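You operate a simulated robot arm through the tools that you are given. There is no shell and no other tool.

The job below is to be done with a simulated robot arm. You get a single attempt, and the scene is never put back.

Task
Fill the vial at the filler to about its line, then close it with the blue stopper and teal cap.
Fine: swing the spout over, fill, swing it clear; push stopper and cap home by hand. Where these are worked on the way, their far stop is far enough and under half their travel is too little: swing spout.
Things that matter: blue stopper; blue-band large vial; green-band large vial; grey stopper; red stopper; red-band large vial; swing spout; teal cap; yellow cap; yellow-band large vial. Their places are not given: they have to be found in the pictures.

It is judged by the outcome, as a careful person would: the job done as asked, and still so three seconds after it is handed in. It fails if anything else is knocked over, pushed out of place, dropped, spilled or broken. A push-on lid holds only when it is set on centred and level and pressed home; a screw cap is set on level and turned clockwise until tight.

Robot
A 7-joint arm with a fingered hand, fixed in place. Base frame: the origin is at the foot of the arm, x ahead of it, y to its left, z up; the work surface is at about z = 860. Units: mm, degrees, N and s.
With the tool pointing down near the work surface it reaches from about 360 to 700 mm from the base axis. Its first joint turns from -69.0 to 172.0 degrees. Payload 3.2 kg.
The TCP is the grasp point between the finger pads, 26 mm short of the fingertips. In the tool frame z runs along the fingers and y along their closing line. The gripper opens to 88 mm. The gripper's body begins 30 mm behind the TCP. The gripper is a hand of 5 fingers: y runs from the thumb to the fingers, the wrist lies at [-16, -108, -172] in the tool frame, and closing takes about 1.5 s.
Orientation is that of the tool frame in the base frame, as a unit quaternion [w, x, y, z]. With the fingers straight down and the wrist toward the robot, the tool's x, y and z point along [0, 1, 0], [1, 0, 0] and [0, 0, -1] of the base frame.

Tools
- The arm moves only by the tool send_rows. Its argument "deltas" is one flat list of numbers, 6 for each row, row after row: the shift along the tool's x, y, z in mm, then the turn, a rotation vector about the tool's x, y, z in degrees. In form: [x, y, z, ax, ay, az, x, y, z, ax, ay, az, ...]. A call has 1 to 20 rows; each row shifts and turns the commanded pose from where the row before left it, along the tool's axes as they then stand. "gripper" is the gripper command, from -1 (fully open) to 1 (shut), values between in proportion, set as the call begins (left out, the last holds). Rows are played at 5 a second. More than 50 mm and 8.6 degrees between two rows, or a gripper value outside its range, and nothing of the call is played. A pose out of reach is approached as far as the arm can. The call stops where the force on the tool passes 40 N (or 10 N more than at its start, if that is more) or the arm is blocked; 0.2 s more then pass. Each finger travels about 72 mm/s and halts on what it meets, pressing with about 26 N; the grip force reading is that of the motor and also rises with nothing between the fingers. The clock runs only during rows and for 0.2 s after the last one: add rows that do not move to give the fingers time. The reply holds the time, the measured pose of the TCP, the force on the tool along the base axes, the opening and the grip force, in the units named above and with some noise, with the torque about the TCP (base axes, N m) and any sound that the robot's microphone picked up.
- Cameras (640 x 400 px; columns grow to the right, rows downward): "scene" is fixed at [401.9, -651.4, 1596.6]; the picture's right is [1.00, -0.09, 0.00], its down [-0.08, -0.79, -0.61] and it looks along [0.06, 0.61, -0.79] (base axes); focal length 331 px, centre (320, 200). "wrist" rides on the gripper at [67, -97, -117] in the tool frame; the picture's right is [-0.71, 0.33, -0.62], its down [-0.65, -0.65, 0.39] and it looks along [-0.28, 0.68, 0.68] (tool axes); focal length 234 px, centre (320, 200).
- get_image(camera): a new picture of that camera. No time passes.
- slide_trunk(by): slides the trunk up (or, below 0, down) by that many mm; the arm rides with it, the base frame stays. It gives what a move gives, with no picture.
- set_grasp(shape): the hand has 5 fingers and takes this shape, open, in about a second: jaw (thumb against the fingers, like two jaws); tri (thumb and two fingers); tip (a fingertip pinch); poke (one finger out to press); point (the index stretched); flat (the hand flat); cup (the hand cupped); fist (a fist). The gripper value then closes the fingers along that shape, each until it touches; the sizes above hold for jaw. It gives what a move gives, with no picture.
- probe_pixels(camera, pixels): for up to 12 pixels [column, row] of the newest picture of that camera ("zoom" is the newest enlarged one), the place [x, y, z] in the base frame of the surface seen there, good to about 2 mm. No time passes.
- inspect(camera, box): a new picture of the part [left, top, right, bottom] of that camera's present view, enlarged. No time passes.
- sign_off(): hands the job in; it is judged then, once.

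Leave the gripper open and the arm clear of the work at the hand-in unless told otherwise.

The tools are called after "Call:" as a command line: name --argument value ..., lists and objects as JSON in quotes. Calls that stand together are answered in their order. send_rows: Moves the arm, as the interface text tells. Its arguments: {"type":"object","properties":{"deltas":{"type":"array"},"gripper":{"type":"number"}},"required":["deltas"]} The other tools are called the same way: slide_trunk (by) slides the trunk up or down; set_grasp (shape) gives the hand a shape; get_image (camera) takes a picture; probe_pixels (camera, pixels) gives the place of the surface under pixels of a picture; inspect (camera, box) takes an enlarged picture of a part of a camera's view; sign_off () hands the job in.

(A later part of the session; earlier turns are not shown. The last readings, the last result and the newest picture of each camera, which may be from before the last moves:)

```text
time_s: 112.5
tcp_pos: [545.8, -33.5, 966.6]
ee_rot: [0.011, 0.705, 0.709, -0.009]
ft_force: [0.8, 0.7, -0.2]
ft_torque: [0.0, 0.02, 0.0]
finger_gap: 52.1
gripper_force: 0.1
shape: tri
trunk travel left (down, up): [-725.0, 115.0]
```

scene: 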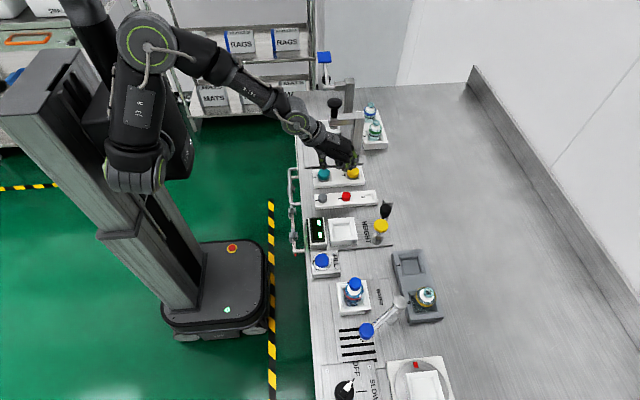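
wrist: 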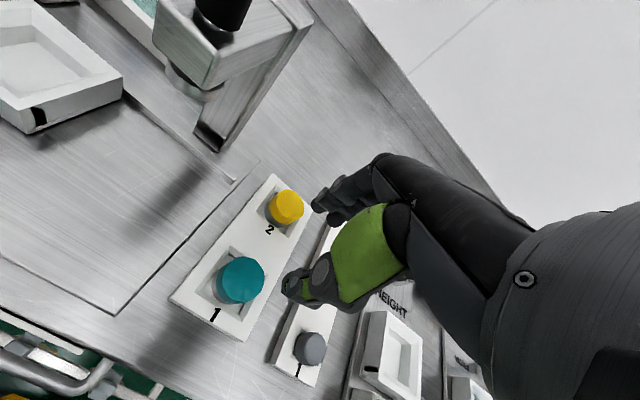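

I fix the small tilt, shift away from the press upright, and turn to heading +60° (−60° about tool z).

Call:
send_rows --deltas '[-20, 0, 0, 0.16, 1.62, 0.32, 0, 0, 0, 0, 0, -7.5, 0, 0, 0, 0, 0, -7.5, 0, 0, 0, 0, 0, -7.5, 0, 0, 0, 0, 0, -7.5, 0, 0, 0, 0, 0, -7.5, 0, 0, 0, 0, 0, -7.5, 0, 0, 0, 0, 0, -7.5, 0, 0, 0, 0, 0, -7.5, 0, 0, 0, 0, 0, 0]' --gripper -0.18

Call:
get_image --camera "scene"

Call:
get_image --camera "wrist"

```text
time_s: 114.7
tcp_pos: [545.9, -52.2, 969.4]
ee_rot: [-0.001, 0.257, 0.966, 0.0]
ft_force: [0.6, 0.0, 0.1]
ft_torque: [0.01, 0.03, -0.02]
finger_gap: 52.2
gripper_force: 0.0
shape: tri
trunk travel left (down, up): [-725.0, 115.0]
```

```text
taken
```

scene: 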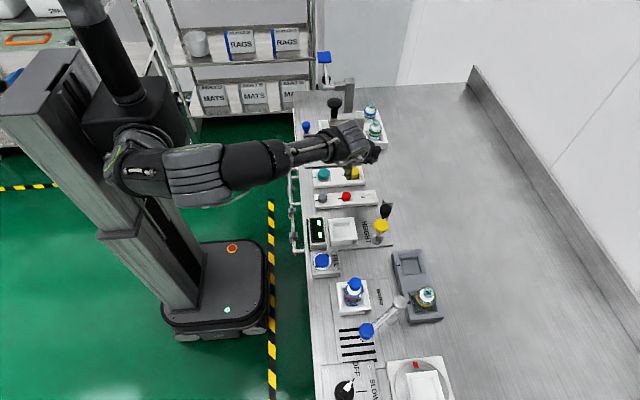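

```text
taken
```

wrist: 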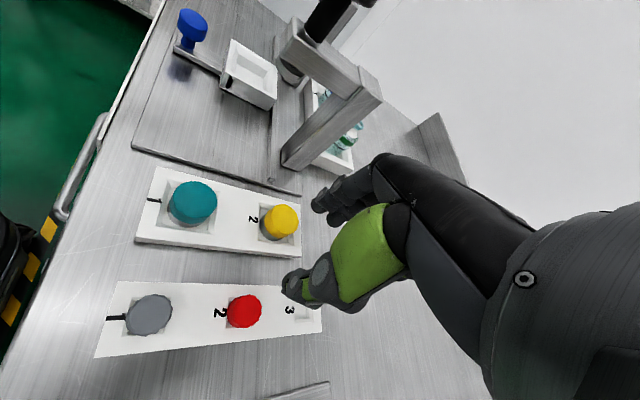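

Heading +60° reached with level tool. Moving over the teal cap (471.3,-12.3) at this height.

Call:
send_rows --deltas '[28.2, -0.8, 0, 0, 0, 0, 28.2, -0.8, 0, 0, 0, 0, 28.2, -0.8, 0, 0, 0, 0, 0, 0, 0, 0, 0, 0]' --gripper -0.18

Call:
get_image --camera "scene"

Call:
get_image --camera "wrist"

```text
time_s: 115.7
tcp_pos: [472.4, -11.6, 968.6]
ee_rot: [-0.002, 0.258, 0.966, 0.0]
ft_force: [-0.1, -0.2, -0.4]
ft_torque: [0.01, 0.04, -0.01]
finger_gap: 52.1
gripper_force: 0.1
shape: tri
trunk travel left (down, up): [-725.0, 115.0]
```

```text
taken
```

scene: 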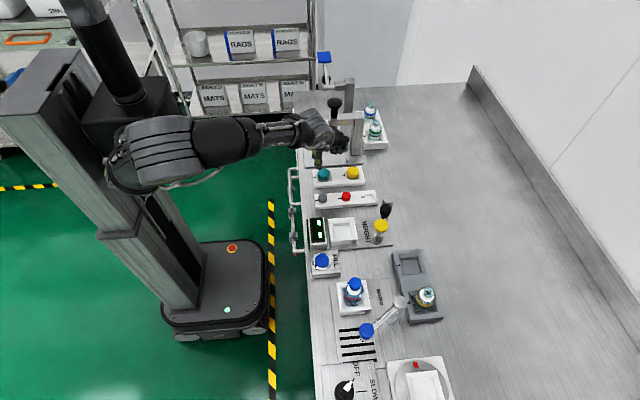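

```text
taken
```

wrist: 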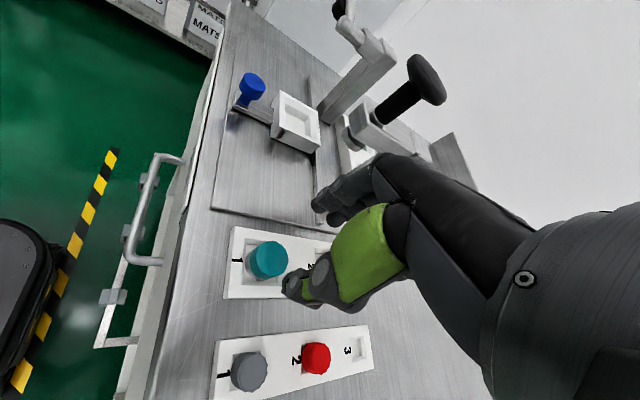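

In position. Lower to TCP z≈930 and check the cap's place in the wrist picture (centred cap top expected near (298,247)).

Call:
send_rows --deltas '[0, 0, 20, 0, 0, 0, 0, 0, 18, 0, 0, 0, 0, 0, 0, 0, 0, 0]' --gripper -0.18

Call:
send_rows --deltas '[0, 0, 0, 0, 0, 0]'

Call:
inspect --camera "wrist" --box '[250, 200, 350, 280]'

Call:
inspect --camera "scene" --box '[292, 130, 364, 190]'

```text
time_s: 116.5
tcp_pos: [471.6, -12.6, 931.8]
ee_rot: [0.0, 0.258, 0.966, 0.0]
ft_force: [0.7, 0.8, -0.2]
ft_torque: [0.0, 0.02, 0.0]
finger_gap: 52.5
gripper_force: 0.1
shape: tri
trunk travel left (down, up): [-725.0, 115.0]
```

```text
time_s: 116.9
tcp_pos: [471.5, -11.4, 932.1]
ee_rot: [-0.001, 0.258, 0.966, 0.0]
ft_force: [0.0, 0.5, 0.3]
ft_torque: [0.0, 0.02, 0.0]
finger_gap: 52.1
gripper_force: 0.1
shape: tri
trunk travel left (down, up): [-725.0, 115.0]
```

```text
5.00 times, centred on (300, 240) of wrist
```

zoom: 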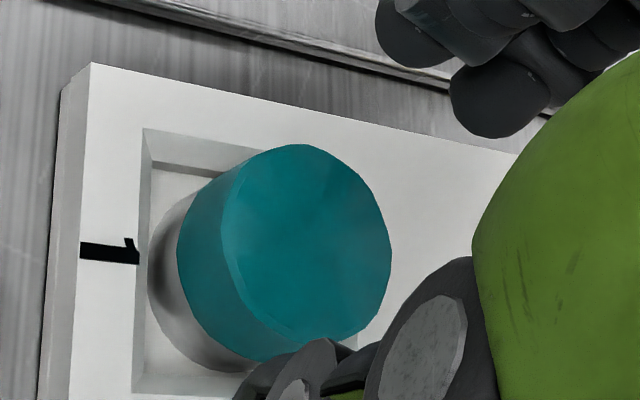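

```text
6.67 times, centred on (328, 160) of scene
```

zoom: 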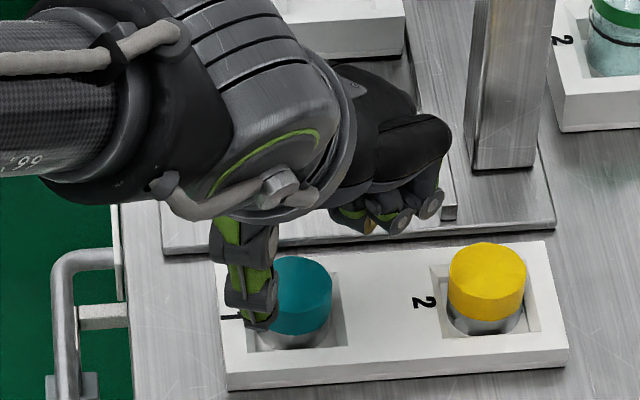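

Cap is within ~1 mm of centred. I apply that shift and lower to TCP z≈903.

Call:
send_rows --deltas '[-1.1, -0.3, 12, 0, 0, 0, 0, 0, 12, 0, 0, 0, 0, 0, 5, 0, 0, 0, 0, 0, 0, 0, 0, 0]' --gripper -0.18

Call:
inspect --camera "wrist" --box '[250, 190, 370, 280]'

Call:
inspect --camera "scene" --box '[302, 140, 350, 190]'

```text
time_s: 117.9
tcp_pos: [471.5, -14.3, 901.0]
ee_rot: [-0.001, 0.257, 0.966, 0.001]
ft_force: [0.2, -0.5, -0.1]
ft_torque: [0.0, -0.01, 0.04]
finger_gap: 52.3
gripper_force: 0.1
shape: tri
trunk travel left (down, up): [-725.0, 115.0]
```

```text
4.44 times, centred on (310, 235) of wrist
```

zoom: 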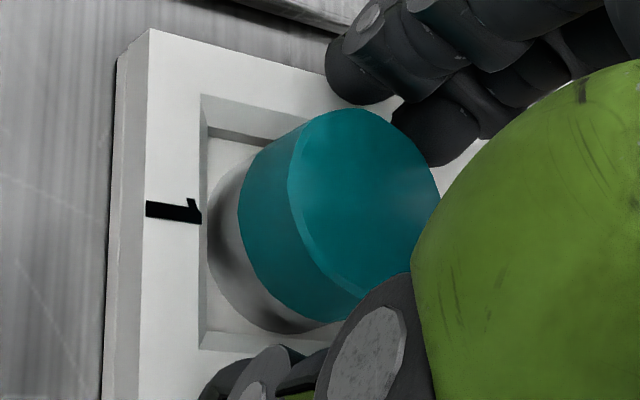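

```text
8.00 times, centred on (326, 165) of scene
```

zoom: 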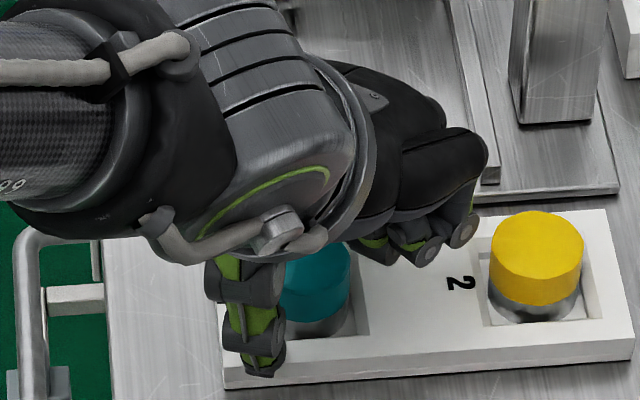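

The cap lies between thumb and fingers. Closing the grip.

Call:
send_rows --deltas '[0, 0, 0, 0, 0, 0, 0, 0, 0, 0, 0, 0, 0, 0, 0, 0, 0, 0, 0, 0, 0, 0, 0, 0, 0, 0, 0, 0, 0, 0]' --gripper 1.0

Call:
inspect --camera "wrist" --box '[250, 190, 370, 280]'

```text
time_s: 119.1
tcp_pos: [471.4, -13.3, 900.8]
ee_rot: [-0.001, 0.258, 0.966, 0.001]
ft_force: [1.4, 2.8, -0.1]
ft_torque: [0.03, -0.06, 0.0]
finger_gap: 26.6
gripper_force: 26.2
shape: tri
trunk travel left (down, up): [-725.0, 115.0]
```

```text
4.44 times, centred on (310, 235) of wrist
```

zoom: 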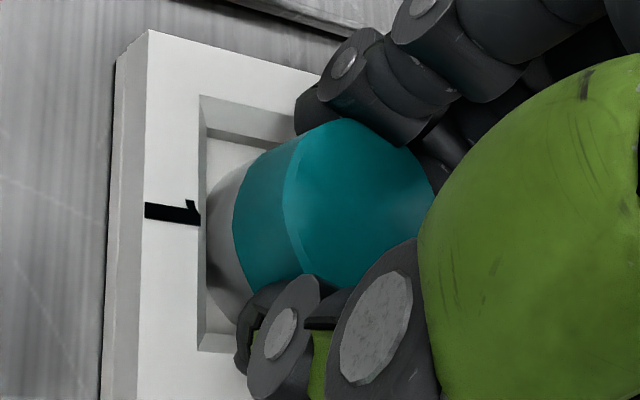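

Gripped (26 N). Lift slowly 60 mm.

Call:
send_rows --deltas '[0, 0, -5, 0, 0, 0, 0, 0, -10, 0, 0, 0, 0, 0, -15, 0, 0, 0, 0, 0, -15, 0, 0, 0, 0, 0, -15, 0, 0, 0, 0, 0, 0, 0, 0, 0]' --gripper 1.0

Call:
inspect --camera "wrist" --box '[250, 190, 370, 280]'

Call:
inspect --camera "scene" --box '[302, 130, 366, 190]'

```text
time_s: 120.5
tcp_pos: [475.0, -14.0, 961.3]
ee_rot: [-0.001, 0.257, 0.966, 0.0]
ft_force: [0.0, -0.4, -0.2]
ft_torque: [0.04, 0.0, 0.0]
finger_gap: 26.3
gripper_force: 25.7
shape: tri
trunk travel left (down, up): [-725.0, 115.0]
```

```text
4.44 times, centred on (310, 235) of wrist
```

zoom: 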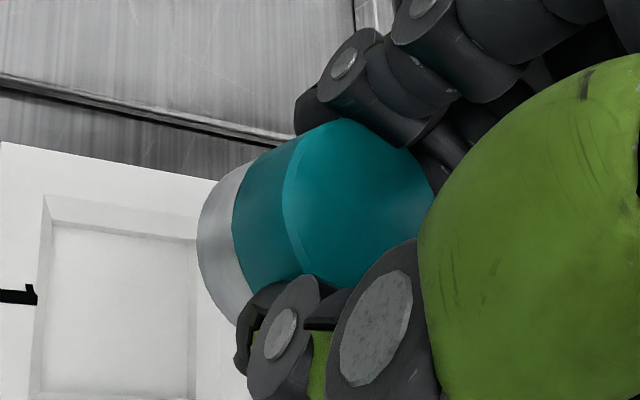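

```text
6.67 times, centred on (334, 160) of scene
```

zoom: 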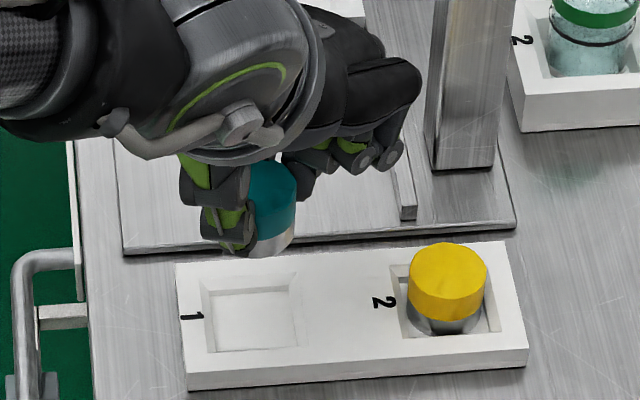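

The teal cap is held level (silver skirt down). I go back outward over the tray, rotate to heading 0°, and then carry it high toward the vial.

Call:
send_rows --deltas '[0, 0, -12, 0, 0, 0, -28.2, 0.8, 0, 0, 0, 0, -28.2, 0.8, 0, 0, 0, 0, -28.2, 0.8, 0, 0, 0, 0, 0, 0, 0, 0, 0, 7.5, 0, 0, 0, 0, 0, 7.5, 0, 0, 0, 0, 0, 7.5, 0, 0, 0, 0, 0, 7.5, 0, 0, 0, 0, 0, 7.5, 0, 0, 0, 0, 0, 7.5, 0, 0, 0, 0, 0, 7.5, 0, 0, 0, 0, 0, 7.5, 0, 0, 0, 0, 0, 0]' --gripper 1.0

Call:
send_rows --deltas '[-21.5, 21.5, 0, 0, 0, 0, -21.5, 21.5, 0, 0, 0, 0, 0, 0, -30, 0, 0, 0, 0, 0, -30, 0, 0, 0, 0, 0, -30, 0, 0, 0, 0, 0, -30, 0, 0, 0, 0, 0, -30, 0, 0, 0, 0, 0, 0, 0, 0, 0]' --gripper 1.0

Call:
get_image --camera "scene"

```text
time_s: 123.3
tcp_pos: [546.6, -53.9, 972.6]
ee_rot: [-0.002, 0.707, 0.707, 0.0]
ft_force: [-0.5, 1.2, -0.4]
ft_torque: [0.04, 0.02, 0.01]
finger_gap: 26.7
gripper_force: 25.8
shape: tri
trunk travel left (down, up): [-725.0, 115.0]
```

```text
time_s: 125.1
tcp_pos: [590.3, -97.4, 1122.7]
ee_rot: [-0.001, 0.707, 0.708, 0.0]
ft_force: [-0.2, 0.6, -0.3]
ft_torque: [0.0, 0.02, -0.02]
finger_gap: 26.4
gripper_force: 25.4
shape: tri
trunk travel left (down, up): [-725.0, 115.0]
```

```text
taken
```

scene: 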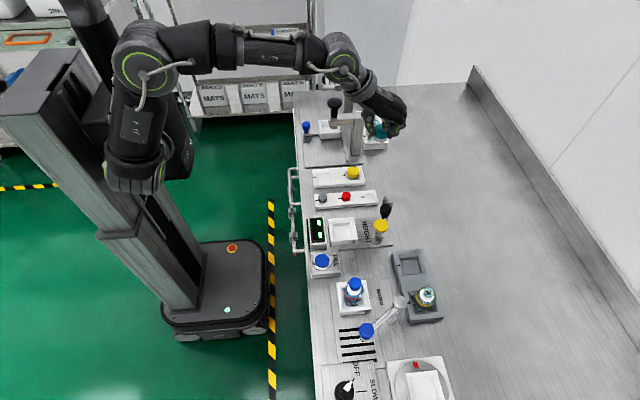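

Fine so far. A quick check of the cap in the hand, then I carry on along the high path to above the vial.

Call:
inspect --camera "scene" --box '[356, 105, 420, 145]'

Call:
send_rows --deltas '[-28.4, -7.2, 0, 0, 0, 0, -28.4, -7.2, 0, 0, 0, 0, -28.4, -7.2, 0, 0, 0, 0, -28.4, -7.2, 0, 0, 0, 0, -28.4, -7.2, 0, 0, 0, 0, -28.4, -7.2, 0, 0, 0, 0, -28.4, -7.2, 0, 0, 0, 0, -28, -13.7, 0, 0, 0, 0, -28, -13.7, 0, 0, 0, 0, -28, -13.7, 0, 0, 0, 0, 0, 0, 0, 0, 0, 0]' --gripper 1.0

Call:
get_image --camera "scene"

Call:
get_image --camera "wrist"

```text
10.00 times, centred on (388, 125) of scene
```

zoom: 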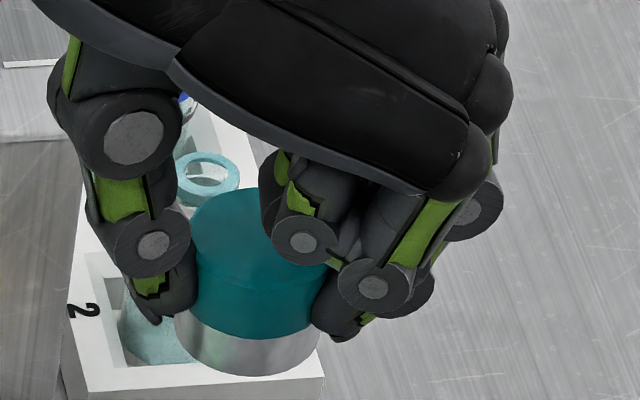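

```text
time_s: 127.5
tcp_pos: [500.2, -381.6, 1121.9]
ee_rot: [-0.001, 0.707, 0.708, 0.0]
ft_force: [-0.7, -0.5, -0.5]
ft_torque: [0.0, -0.03, -0.01]
finger_gap: 26.1
gripper_force: 26.0
shape: tri
trunk travel left (down, up): [-725.0, 115.0]
```

```text
taken
```

scene: 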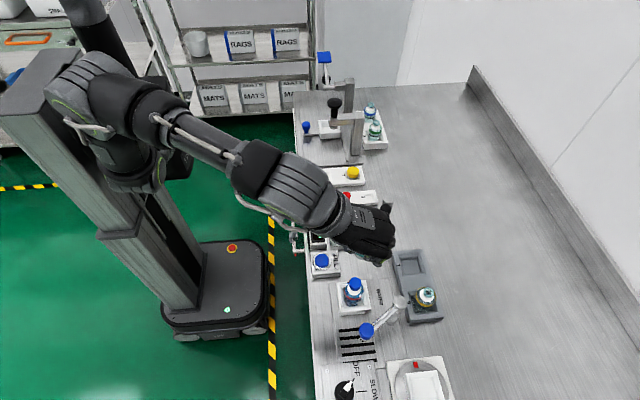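

```text
taken
```

wrist: 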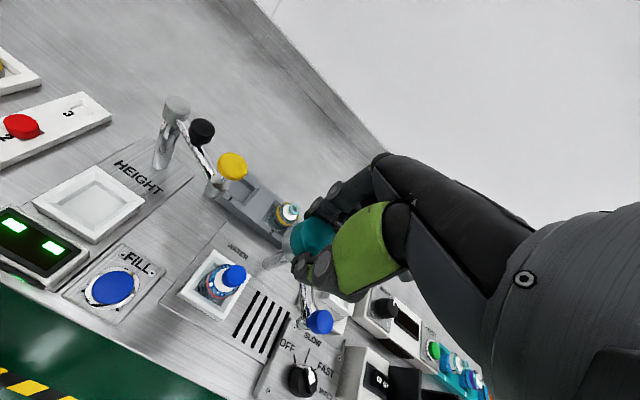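

Cap looks level in the hand. I descend to TCP z≈1030 (cap bottom ~33 mm above the stopper) and inspect alignment in the wrist camera.

Call:
send_rows --deltas '[0, 0, 25, 0, 0, 0, 0, 0, 25, 0, 0, 0, 0, 0, 25, 0, 0, 0, 0, 0, 17, 0, 0, 0, 0, 0, 0, 0, 0, 0]' --gripper 1.0

Call:
send_rows --deltas '[0, 0, 0, 0, 0, 0]'

Call:
inspect --camera "wrist" --box '[276, 205, 340, 255]'

Call:
inspect --camera "wrist" --box '[240, 230, 304, 280]'

```text
time_s: 128.7
tcp_pos: [501.0, -379.8, 1028.7]
ee_rot: [-0.001, 0.706, 0.708, 0.0]
ft_force: [0.5, 0.5, -0.6]
ft_torque: [0.0, 0.06, 0.04]
finger_gap: 26.1
gripper_force: 25.9
shape: tri
trunk travel left (down, up): [-725.0, 115.0]
```

```text
time_s: 129.1
tcp_pos: [501.8, -380.2, 1029.9]
ee_rot: [-0.002, 0.707, 0.707, 0.0]
ft_force: [0.2, 0.6, -0.5]
ft_torque: [-0.04, 0.0, 0.01]
finger_gap: 26.3
gripper_force: 26.6
shape: tri
trunk travel left (down, up): [-725.0, 115.0]
```

```text
8.00 times, centred on (308, 230) of wrist
```

zoom: 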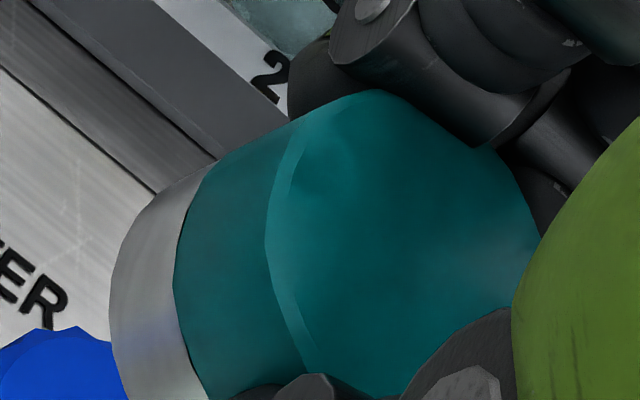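

```text
8.00 times, centred on (272, 255) of wrist
```

zoom: 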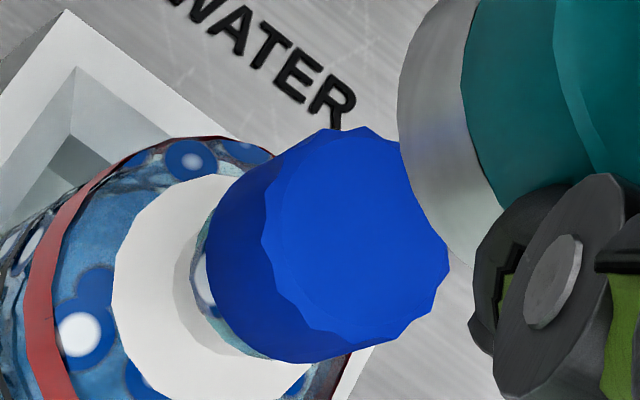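

The cap axis sits ~3.4 mm too far in tool +y relative to the stopper. I shift −3.4 mm in tool y, lower to TCP z≈1006 and re-verify.

Call:
send_rows --deltas '[-0.2, -3.4, 0, 0, 0, 0, 0, 0, 12, 0, 0, 0, 0, 0, 11, 0, 0, 0, 0, 0, 0, 0, 0, 0]' --gripper 1.0

Call:
send_rows --deltas '[0, 0, 0, 0, 0, 0]'

Call:
inspect --camera "wrist" --box '[262, 215, 326, 265]'

Call:
inspect --camera "scene" --box '[325, 255, 389, 305]'

```text
time_s: 130.1
tcp_pos: [495.5, -380.7, 1007.3]
ee_rot: [0.0, 0.707, 0.707, 0.0]
ft_force: [-0.8, 0.3, -0.5]
ft_torque: [-0.03, 0.0, 0.03]
finger_gap: 26.3
gripper_force: 26.1
shape: tri
trunk travel left (down, up): [-725.0, 115.0]
```

```text
time_s: 130.5
tcp_pos: [496.8, -380.6, 1008.7]
ee_rot: [-0.001, 0.707, 0.707, 0.0]
ft_force: [-0.9, 0.3, 0.3]
ft_torque: [-0.05, -0.01, 0.0]
finger_gap: 26.3
gripper_force: 25.9
shape: tri
trunk travel left (down, up): [-725.0, 115.0]
```

```text
8.00 times, centred on (294, 240) of wrist
```

zoom: 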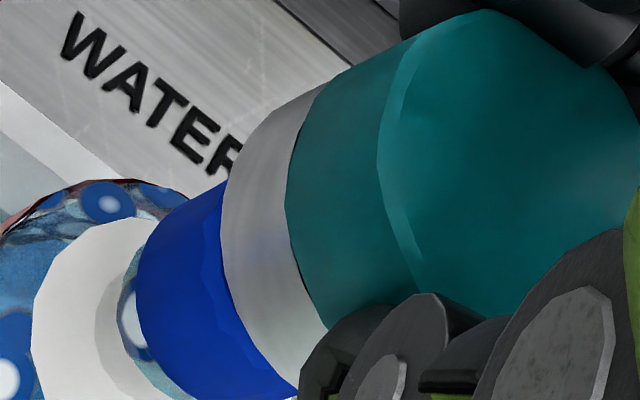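

```text
8.00 times, centred on (357, 280) of scene
```

zoom: 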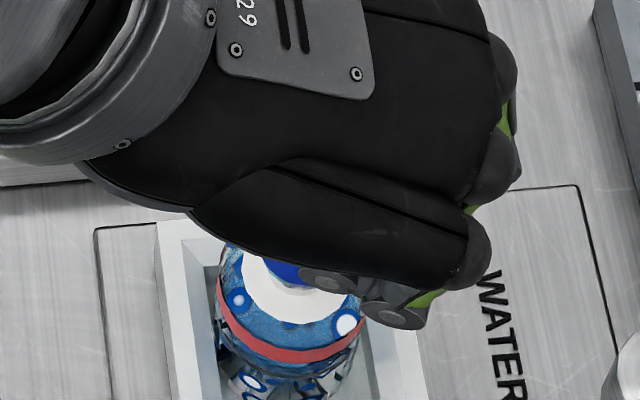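

A small overshoot: the stopper is ~1.4 mm in tool +y of the cap axis now. I correct +1.3 mm and lower to TCP z≈1000 (cap bottom just above the stopper).

Call:
send_rows --deltas '[-0.4, 1.3, 4, 0, 0, 0, 0, 0, 3, 0, 0, 0, 0, 0, 0, 0, 0, 0]' --gripper 1.0

Call:
send_rows --deltas '[0, 0, 0, 0, 0, 0]'

Call:
inspect --camera "wrist" --box '[262, 215, 326, 265]'

```text
time_s: 131.3
tcp_pos: [498.9, -381.1, 1000.4]
ee_rot: [-0.001, 0.706, 0.708, -0.001]
ft_force: [-0.1, 0.8, 1.0]
ft_torque: [-0.02, -0.03, 0.0]
finger_gap: 26.4
gripper_force: 25.7
shape: tri
trunk travel left (down, up): [-725.0, 115.0]
```

```text
time_s: 131.7
tcp_pos: [497.9, -381.8, 1000.4]
ee_rot: [-0.002, 0.706, 0.708, 0.0]
ft_force: [0.0, 0.1, -0.3]
ft_torque: [0.0, -0.02, -0.01]
finger_gap: 26.4
gripper_force: 26.0
shape: tri
trunk travel left (down, up): [-725.0, 115.0]
```

```text
8.00 times, centred on (294, 240) of wrist
```

zoom: 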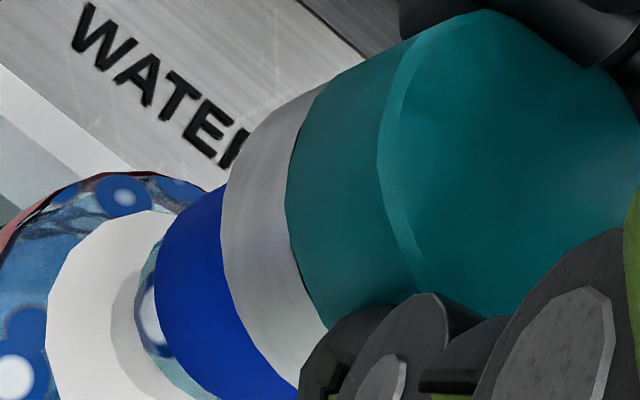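

Aligned within ~1 mm now. I lower in 1.5–2 mm steps watching force.

Call:
send_rows --deltas '[0, -0.4, 1.5, 0, 0, 0, 0, 0, 1.5, 0, 0, 0, 0, 0, 1.5, 0, 0, 0, 0, 0, 0, 0, 0, 0]' --gripper 1.0

Call:
inspect --camera "wrist" --box '[262, 215, 326, 265]'

```text
time_s: 132.7
tcp_pos: [495.8, -380.9, 996.0]
ee_rot: [-0.001, 0.706, 0.708, 0.0]
ft_force: [-0.7, -0.9, -0.3]
ft_torque: [0.02, -0.03, -0.01]
finger_gap: 26.3
gripper_force: 25.6
shape: tri
trunk travel left (down, up): [-725.0, 115.0]
```

```text
8.00 times, centred on (294, 240) of wrist
```

zoom: 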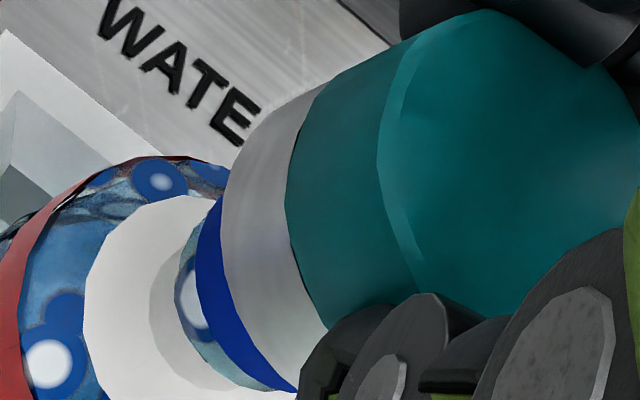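

The view changed more than expected; I take another reading and picture to see the settled state.

Call:
send_rows --deltas '[0, 0, 0, 0, 0, 0, 0, 0, 0, 0, 0, 0]' --gripper 1.0

Call:
inspect --camera "wrist" --box '[250, 210, 330, 270]'

Call:
inspect --camera "scene" --box '[325, 260, 389, 310]'

```text
time_s: 133.3
tcp_pos: [496.3, -380.5, 994.8]
ee_rot: [-0.002, 0.707, 0.708, 0.0]
ft_force: [0.3, 0.5, -0.6]
ft_torque: [0.02, 0.01, 0.01]
finger_gap: 26.5
gripper_force: 25.8
shape: tri
trunk travel left (down, up): [-725.0, 115.0]
```

```text
6.67 times, centred on (290, 240) of wrist
```

zoom: 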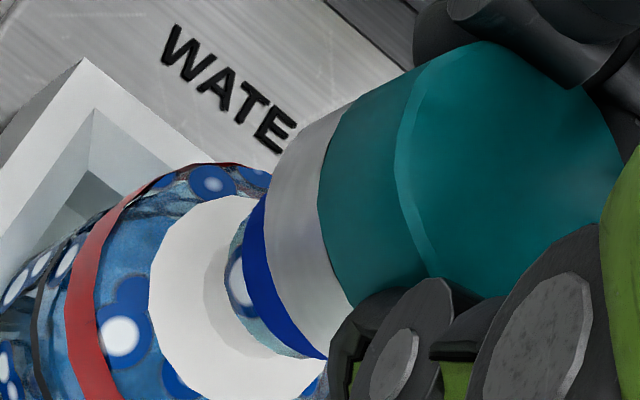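

```text
8.00 times, centred on (357, 285) of scene
```

zoom: 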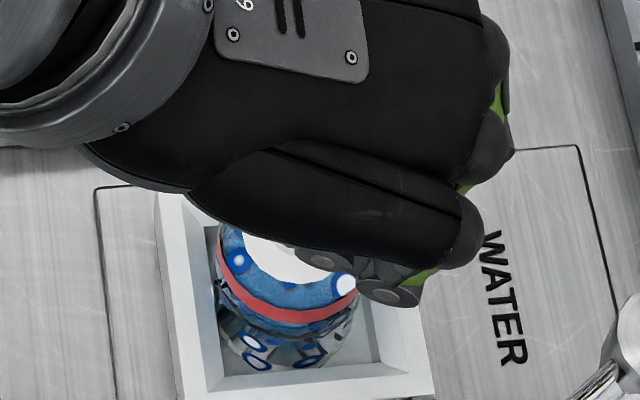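

The stopper's head is entering under the cap's skirt with no force. Continue down in small steps.

Call:
send_rows --deltas '[0, 0, 1.5, 0, 0, 0, 0, 0, 1.5, 0, 0, 0, 0, 0, 0, 0, 0, 0]' --gripper 1.0

Call:
inspect --camera "wrist" --box '[250, 210, 330, 270]'

```text
time_s: 134.1
tcp_pos: [497.2, -380.1, 990.8]
ee_rot: [-0.002, 0.706, 0.708, 0.0]
ft_force: [-0.5, -0.5, -0.4]
ft_torque: [0.03, -0.01, 0.01]
finger_gap: 26.3
gripper_force: 26.3
shape: tri
trunk travel left (down, up): [-725.0, 115.0]
```

```text
6.67 times, centred on (290, 240) of wrist
```

zoom: 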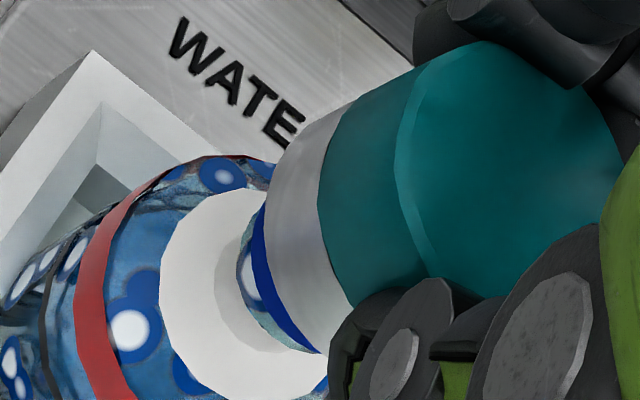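

Still no force at z≈991 and the cap is going over the stopper evenly. Continue.

Call:
send_rows --deltas '[0, 0, 1.5, 0, 0, 0, 0, 0, 1.5, 0, 0, 0, 0, 0, 1.5, 0, 0, 0, 0, 0, 0, 0, 0, 0]' --gripper 1.0

Call:
inspect --camera "wrist" --box '[250, 210, 330, 270]'

```text
time_s: 135.1
tcp_pos: [497.2, -380.4, 986.1]
ee_rot: [0.0, 0.707, 0.708, -0.001]
ft_force: [-0.3, 0.1, 0.2]
ft_torque: [-0.01, -0.01, -0.01]
finger_gap: 26.4
gripper_force: 25.8
shape: tri
trunk travel left (down, up): [-725.0, 115.0]
```

```text
6.67 times, centred on (290, 240) of wrist
```

zoom: 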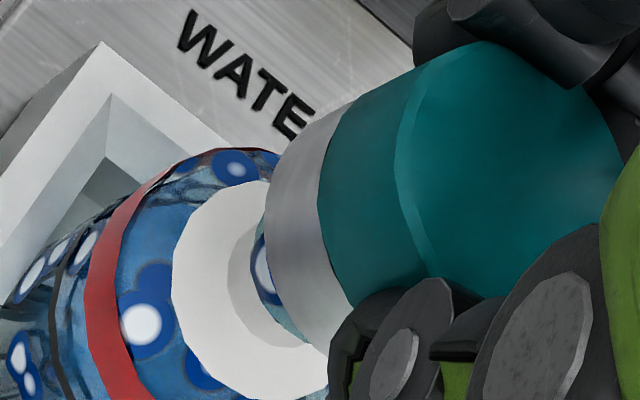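

The stopper is fully inside the cap now, no force. Continue to seating.

Call:
send_rows --deltas '[0, 0, 1.5, 0, 0, 0, 0, 0, 1.5, 0, 0, 0, 0, 0, 1.5, 0, 0, 0, 0, 0, 0, 0, 0, 0]' --gripper 1.0

Call:
send_rows --deltas '[0, 0, 1.5, 0, 0, 0, 0, 0, 1.5, 0, 0, 0, 0, 0, 0, 0, 0, 0]' --gripper 1.0

Call:
inspect --camera "wrist" --box '[250, 210, 330, 270]'

```text
time_s: 136.1
tcp_pos: [498.5, -380.4, 983.9]
ee_rot: [-0.002, 0.707, 0.708, 0.0]
ft_force: [-0.6, 0.4, -0.5]
ft_torque: [0.0, -0.04, 0.0]
finger_gap: 26.1
gripper_force: 25.6
shape: tri
trunk travel left (down, up): [-725.0, 115.0]
```

```text
time_s: 136.9
tcp_pos: [497.5, -380.4, 980.0]
ee_rot: [-0.001, 0.707, 0.707, 0.001]
ft_force: [0.2, 0.4, 0.2]
ft_torque: [-0.03, 0.03, -0.02]
finger_gap: 26.1
gripper_force: 26.0
shape: tri
trunk travel left (down, up): [-725.0, 115.0]
```

```text
6.67 times, centred on (290, 240) of wrist
```

zoom: 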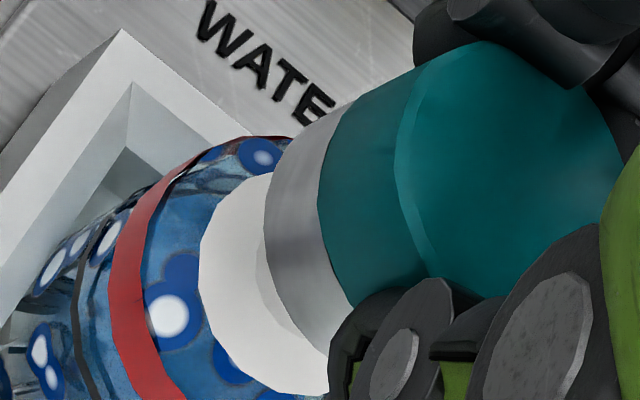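

Cap skirt nearly down past the neck ring, no force yet. Continue.

Call:
send_rows --deltas '[0, 0, 1.5, 0, 0, 0, 0, 0, 1.5, 0, 0, 0, 0, 0, 0, 0, 0, 0]' --gripper 1.0

Call:
send_rows --deltas '[0, 0, 1.5, 0, 0, 0, 0, 0, 1.0, 0, 0, 0, 0, 0, 0, 0, 0, 0]' --gripper 1.0

Call:
inspect --camera "wrist" --box '[250, 210, 330, 270]'

```text
time_s: 137.7
tcp_pos: [497.3, -380.8, 978.9]
ee_rot: [0.0, 0.707, 0.708, 0.0]
ft_force: [-0.1, -0.4, -0.3]
ft_torque: [-0.01, 0.02, 0.01]
finger_gap: 26.3
gripper_force: 26.2
shape: tri
trunk travel left (down, up): [-725.0, 115.0]
```

```text
time_s: 138.5
tcp_pos: [497.5, -380.3, 976.5]
ee_rot: [0.0, 0.706, 0.708, 0.0]
ft_force: [0.3, -0.7, 4.6]
ft_torque: [-0.01, -0.02, 0.01]
finger_gap: 26.4
gripper_force: 26.6
shape: tri
trunk travel left (down, up): [-725.0, 115.0]
```

```text
6.67 times, centred on (290, 240) of wrist
```

zoom: 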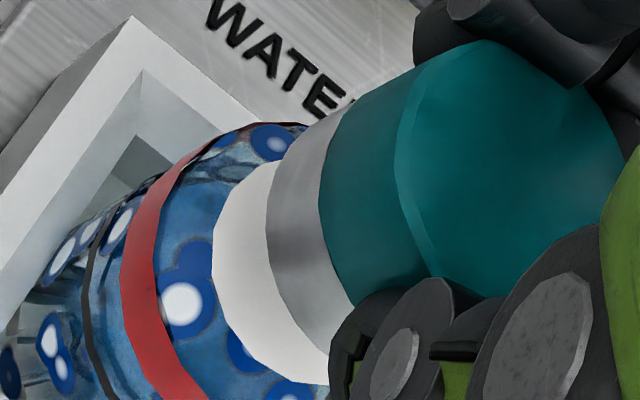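

Contact (4.6 N). Push on gently: 3 more commanded mm.

Call:
send_rows --deltas '[0, 0, 1.5, 0, 0, 0, 0, 0, 1.5, 0, 0, 0, 0, 0, 0, 0, 0, 0]' --gripper 1.0

Call:
inspect --camera "wrist" --box '[250, 210, 330, 270]'

```text
time_s: 139.3
tcp_pos: [496.6, -379.2, 972.5]
ee_rot: [-0.002, 0.707, 0.708, -0.001]
ft_force: [0.9, 0.2, 3.1]
ft_torque: [-0.02, -0.06, 0.0]
finger_gap: 26.6
gripper_force: 25.4
shape: tri
trunk travel left (down, up): [-725.0, 115.0]
```

```text
6.67 times, centred on (290, 240) of wrist
```

zoom: 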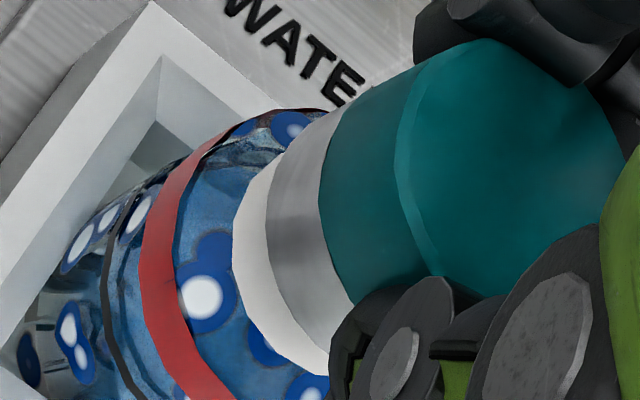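

The cap moved further down past a detent. Continue pushing.

Call:
send_rows --deltas '[0, 0, 1.5, 0, 0, 0, 0, 0, 1.5, 0, 0, 0, 0, 0, 0, 0, 0, 0]' --gripper 1.0

Call:
inspect --camera "wrist" --box '[250, 210, 330, 270]'

```text
time_s: 140.1
tcp_pos: [496.9, -379.0, 971.6]
ee_rot: [0.002, 0.707, 0.708, 0.0]
ft_force: [2.2, -2.5, 10.2]
ft_torque: [-0.08, -0.03, -0.02]
finger_gap: 26.1
gripper_force: 26.2
shape: tri
trunk travel left (down, up): [-725.0, 115.0]
```

```text
6.67 times, centred on (290, 240) of wrist
```

zoom: 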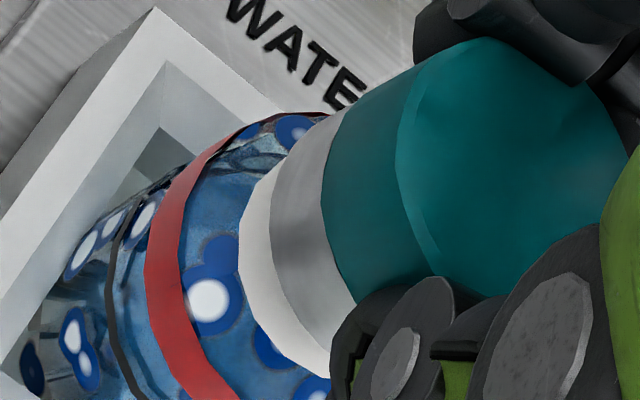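

10 N — seating. Two more mm, then I release and press from above.

Call:
send_rows --deltas '[0, 0, 1.5, 0, 0, 0, 0, 0, 1.0, 0, 0, 0, 0, 0, 0, 0, 0, 0]' --gripper 1.0

Call:
send_rows --deltas '[0, 0, -3, 0, 0, 0, 0, 0, 0, 0, 0, 0]' --gripper 1.0

Call:
send_rows --deltas '[0, 0, 0, 0, 0, 0, 0, 0, 0, 0, 0, 0, 0, 0, 0, 0, 0, 0, 0, 0, 0, 0, 0, 0]' --gripper -0.18

Call:
inspect --camera "wrist" --box '[240, 200, 340, 270]'

```text
time_s: 140.9
tcp_pos: [496.7, -378.8, 970.4]
ee_rot: [0.004, 0.707, 0.707, 0.0]
ft_force: [5.1, -3.4, 22.8]
ft_torque: [-0.08, -0.11, -0.03]
finger_gap: 27.0
gripper_force: 25.8
shape: tri
trunk travel left (down, up): [-725.0, 115.0]
```

```text
time_s: 141.5
tcp_pos: [495.7, -379.6, 970.5]
ee_rot: [0.001, 0.707, 0.708, 0.0]
ft_force: [6.0, -3.2, 14.0]
ft_torque: [-0.08, -0.18, -0.03]
finger_gap: 27.1
gripper_force: 26.2
shape: tri
trunk travel left (down, up): [-725.0, 115.0]
```

```text
time_s: 142.5
tcp_pos: [496.1, -379.5, 969.5]
ee_rot: [-0.001, 0.707, 0.707, 0.0]
ft_force: [0.2, -0.1, -0.2]
ft_torque: [0.01, -0.03, -0.02]
finger_gap: 51.5
gripper_force: 0.0
shape: tri
trunk travel left (down, up): [-725.0, 115.0]
```

```text
5.71 times, centred on (290, 235) of wrist
```

zoom: 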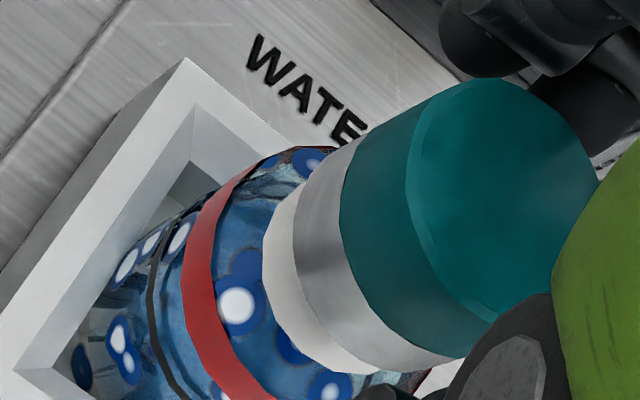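

The cap sits coaxial and level. Raise the hand and inspect from the scene camera.

Call:
send_rows --deltas '[0, 0, -10, 0, 0, 0, 0, 0, -20, 0, 0, 0, 0, 0, -30, 0, 0, 0, 0, 0, -30, 0, 0, 0, 0, 0, -30, 0, 0, 0, 0, 0, 0, 0, 0, 0]' --gripper -0.18

Call:
inspect --camera "scene" --box '[336, 268, 376, 298]'

Call:
probe_pixels --camera "zoom" --pixels '[[320, 160], [250, 150], [390, 150], [320, 100], [320, 210], [280, 120], [360, 120], [280, 200], [360, 200], [320, 260], [320, 280], [320, 300]]'

Call:
inspect --camera "wrist" --box '[200, 230, 300, 310]'

```text
time_s: 143.9
tcp_pos: [500.4, -380.5, 1087.7]
ee_rot: [-0.001, 0.707, 0.708, 0.001]
ft_force: [0.8, -1.0, 0.2]
ft_torque: [0.0, 0.01, -0.02]
finger_gap: 51.4
gripper_force: 0.1
shape: tri
trunk travel left (down, up): [-725.0, 115.0]
```

```text
13.33 times, centred on (356, 283) of scene
```

zoom: 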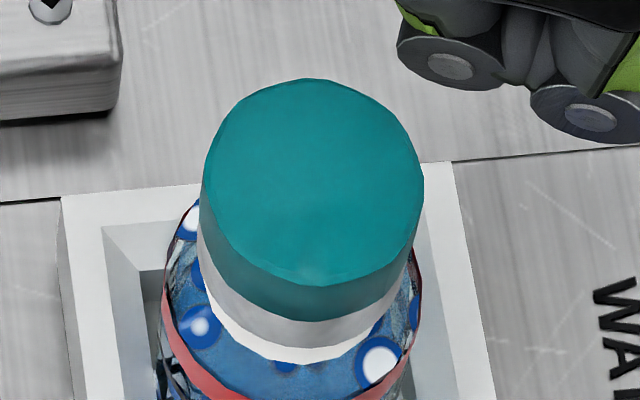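

```text
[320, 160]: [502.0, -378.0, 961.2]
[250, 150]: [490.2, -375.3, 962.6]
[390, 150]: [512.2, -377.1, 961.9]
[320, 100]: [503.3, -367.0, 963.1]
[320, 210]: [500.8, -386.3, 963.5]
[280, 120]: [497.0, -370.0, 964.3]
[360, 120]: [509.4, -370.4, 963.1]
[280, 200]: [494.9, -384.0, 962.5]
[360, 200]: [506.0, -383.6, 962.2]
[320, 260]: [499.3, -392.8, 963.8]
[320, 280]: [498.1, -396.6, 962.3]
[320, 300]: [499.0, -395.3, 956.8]
```

```text
5.00 times, centred on (250, 270) of wrist
```

zoom: 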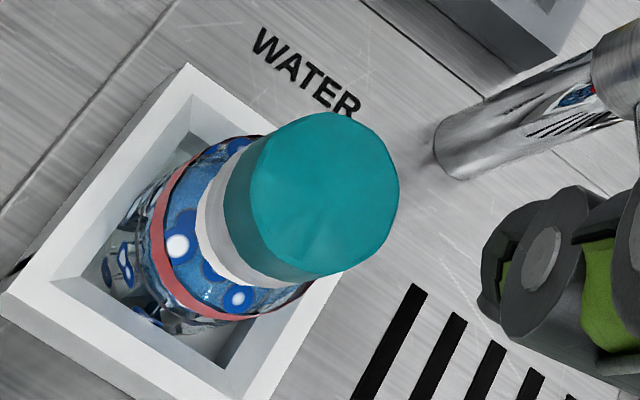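

Cap top ≈962.7 and level all round. Now a firm central press with the poking finger: set poke, shift +15.5 mm tool x (its tip is at tool x≈−16), and lower to just above.

Call:
set_grasp --shape "poke"

Call:
send_rows --deltas '[15.5, 0, 0, 0, 0, 0, 0, 0, 30, 0, 0, 0, 0, 0, 30, 0, 0, 0, 0, 0, 27, 0, 0, 0, 0, 0, 0, 0, 0, 0]' --gripper -1

Call:
send_rows --deltas '[0, 0, 2, 0, 0, 0, 0, 0, 2, 0, 0, 0, 0, 0, 2, 0, 0, 0, 0, 0, 2, 0, 0, 0, 0, 0, 0, 0, 0, 0]' --gripper -1

```text
time_s: 144.8
tcp_pos: [498.9, -380.1, 1087.2]
ee_rot: [-0.001, 0.707, 0.707, 0.0]
ft_force: [-0.2, 0.1, -0.4]
ft_torque: [-0.01, 0.0, 0.01]
finger_gap: 0.2
gripper_force: 0.0
shape: poke
trunk travel left (down, up): [-725.0, 115.0]
```

```text
time_s: 146.0
tcp_pos: [497.3, -365.0, 1001.5]
ee_rot: [-0.001, 0.707, 0.708, -0.001]
ft_force: [-0.8, -0.2, 0.7]
ft_torque: [0.02, 0.0, 0.01]
finger_gap: 0.1
gripper_force: 0.3
shape: poke
trunk travel left (down, up): [-725.0, 115.0]
```

```text
time_s: 147.2
tcp_pos: [497.1, -363.7, 994.4]
ee_rot: [-0.002, 0.706, 0.708, 0.001]
ft_force: [-0.3, 0.0, -0.4]
ft_torque: [0.02, -0.02, 0.01]
finger_gap: 0.3
gripper_force: 0.1
shape: poke
trunk travel left (down, up): [-725.0, 115.0]
```

No contact yet at z≈994. Lower further in 1.5 mm steps.

Call:
send_rows --deltas '[0, 0, 1.5, 0, 0, 0, 0, 0, 1.5, 0, 0, 0, 0, 0, 1.5, 0, 0, 0, 0, 0, 0, 0, 0, 0]' --gripper -1

Call:
send_rows --deltas '[0, 0, 1.5, 0, 0, 0, 0, 0, 1.0, 0, 0, 0, 0, 0, 0, 0, 0, 0]' --gripper -1

```text
time_s: 148.2
tcp_pos: [497.7, -365.5, 991.6]
ee_rot: [0.001, 0.706, 0.708, 0.0]
ft_force: [0.3, 0.4, 6.6]
ft_torque: [-0.05, -0.02, 0.04]
finger_gap: 0.0
gripper_force: 0.1
shape: poke
trunk travel left (down, up): [-725.0, 115.0]
```

```text
time_s: 149.0
tcp_pos: [496.8, -363.3, 991.2]
ee_rot: [0.004, 0.706, 0.708, 0.001]
ft_force: [1.5, -1.8, 19.4]
ft_torque: [-0.32, -0.09, 0.02]
finger_gap: 0.0
gripper_force: 0.0
shape: poke
trunk travel left (down, up): [-725.0, 115.0]
```

Contact point ≈(499.6,-378), near the cap's centre; 19 N. Press harder, toward ~33 N.

Call:
send_rows --deltas '[0, 0, 1.2, 0, 0, 0, 0, 0, 1.2, 0, 0, 0, 0, 0, 0, 0, 0, 0]' --gripper -1

```text
time_s: 149.8
tcp_pos: [496.5, -364.0, 990.7]
ee_rot: [0.006, 0.708, 0.706, 0.002]
ft_force: [4.4, -1.3, 29.7]
ft_torque: [-0.46, -0.14, 0.08]
finger_gap: 0.1
gripper_force: 0.1
shape: poke
trunk travel left (down, up): [-725.0, 115.0]
```

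The cap doesn't sink further at 30 N. A last bit to ~35 N, then release and inspect.

Call:
send_rows --deltas '[0, 0, 1.0, 0, 0, 0, 0, 0, 0, 0, 0, 0]' --gripper -1

Call:
send_rows --deltas '[0, 0, -6, 0, 0, 0, 0, 0, -10, 0, 0, 0, 0, 0, -25, 0, 0, 0, 0, 0, -35, 0, 0, 0, 0, 0, -30, 0, 0, 0, 0, 0, 0, 0, 0, 0]' --gripper -1

Call:
inspect --camera "scene" --box '[336, 268, 376, 298]'

Call:
probe_pixels --camera "zoom" --pixels '[[320, 160], [250, 150], [390, 150], [320, 100], [320, 210], [280, 120], [360, 120], [280, 200], [360, 200], [320, 260], [320, 270], [230, 180]]'

```text
time_s: 150.4
tcp_pos: [498.4, -362.8, 989.4]
ee_rot: [0.005, 0.707, 0.707, 0.001]
ft_force: [4.1, -1.4, 32.7]
ft_torque: [-0.51, -0.07, 0.07]
finger_gap: 0.2
gripper_force: 0.1
shape: poke
trunk travel left (down, up): [-725.0, 115.0]
```

```text
time_s: 151.8
tcp_pos: [497.0, -364.5, 1089.6]
ee_rot: [-0.001, 0.707, 0.707, 0.0]
ft_force: [0.8, -0.9, 0.4]
ft_torque: [0.01, 0.02, 0.03]
finger_gap: 0.0
gripper_force: 0.1
shape: poke
trunk travel left (down, up): [-725.0, 115.0]
```

```text
13.33 times, centred on (356, 283) of scene
```

zoom: 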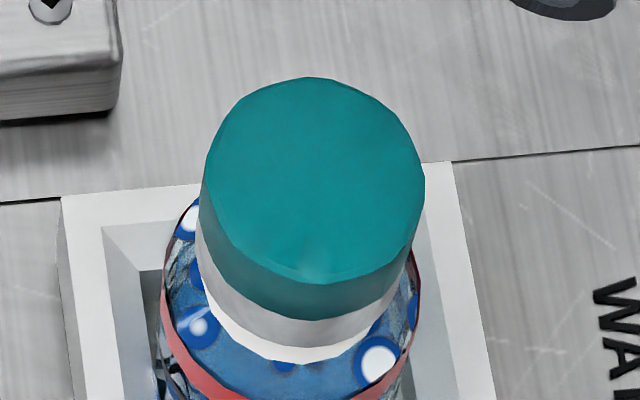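

```text
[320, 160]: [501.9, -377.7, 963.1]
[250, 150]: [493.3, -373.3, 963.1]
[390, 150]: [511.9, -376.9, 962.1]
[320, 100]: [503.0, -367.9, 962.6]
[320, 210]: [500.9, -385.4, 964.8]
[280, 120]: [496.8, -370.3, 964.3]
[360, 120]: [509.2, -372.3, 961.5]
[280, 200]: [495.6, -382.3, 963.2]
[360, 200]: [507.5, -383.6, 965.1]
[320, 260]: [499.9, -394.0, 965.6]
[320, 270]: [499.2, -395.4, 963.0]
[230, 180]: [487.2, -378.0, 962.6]
```

Height unchanged (~963). I verify levelness with more probe points on the front and back of the cap's top.

Call:
inspect --camera "scene" --box '[340, 270, 372, 295]'

Call:
probe_pixels --camera "zoom" --pixels '[[260, 70], [300, 60], [340, 70], [280, 80], [320, 80], [310, 70], [260, 260], [300, 270], [340, 265], [280, 255], [320, 260], [310, 250]]'

Call:
probe_pixels --camera "zoom" --pixels '[[195, 150], [200, 170], [205, 130], [210, 190], [200, 160], [205, 180], [425, 150], [420, 170], [425, 130], [420, 190], [425, 160], [415, 180]]'

```text
16.00 times, centred on (356, 282) of scene
```

zoom: 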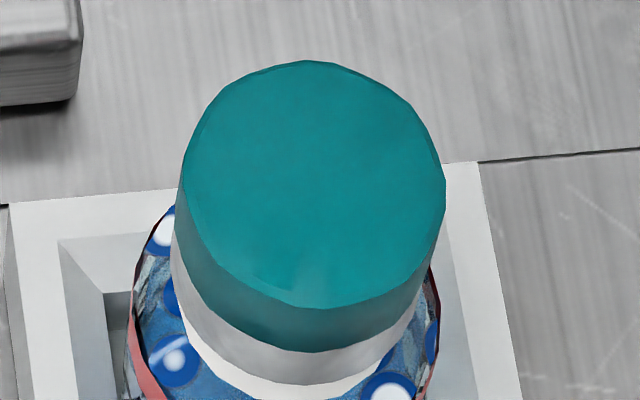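

```text
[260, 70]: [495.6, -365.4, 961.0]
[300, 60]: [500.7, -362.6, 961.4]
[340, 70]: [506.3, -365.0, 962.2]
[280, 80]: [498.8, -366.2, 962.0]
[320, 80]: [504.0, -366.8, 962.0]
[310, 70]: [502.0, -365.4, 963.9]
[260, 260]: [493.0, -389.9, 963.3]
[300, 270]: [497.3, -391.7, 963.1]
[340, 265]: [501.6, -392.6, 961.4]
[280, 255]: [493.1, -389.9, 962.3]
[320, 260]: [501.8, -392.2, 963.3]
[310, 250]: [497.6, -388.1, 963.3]
```

```text
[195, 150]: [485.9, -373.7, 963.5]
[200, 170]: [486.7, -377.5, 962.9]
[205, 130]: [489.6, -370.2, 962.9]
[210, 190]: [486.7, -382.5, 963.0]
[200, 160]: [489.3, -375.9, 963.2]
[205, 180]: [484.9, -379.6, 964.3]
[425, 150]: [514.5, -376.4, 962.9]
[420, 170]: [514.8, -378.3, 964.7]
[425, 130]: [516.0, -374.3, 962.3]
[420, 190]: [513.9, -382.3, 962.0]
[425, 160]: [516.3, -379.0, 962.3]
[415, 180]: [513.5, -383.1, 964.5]
```

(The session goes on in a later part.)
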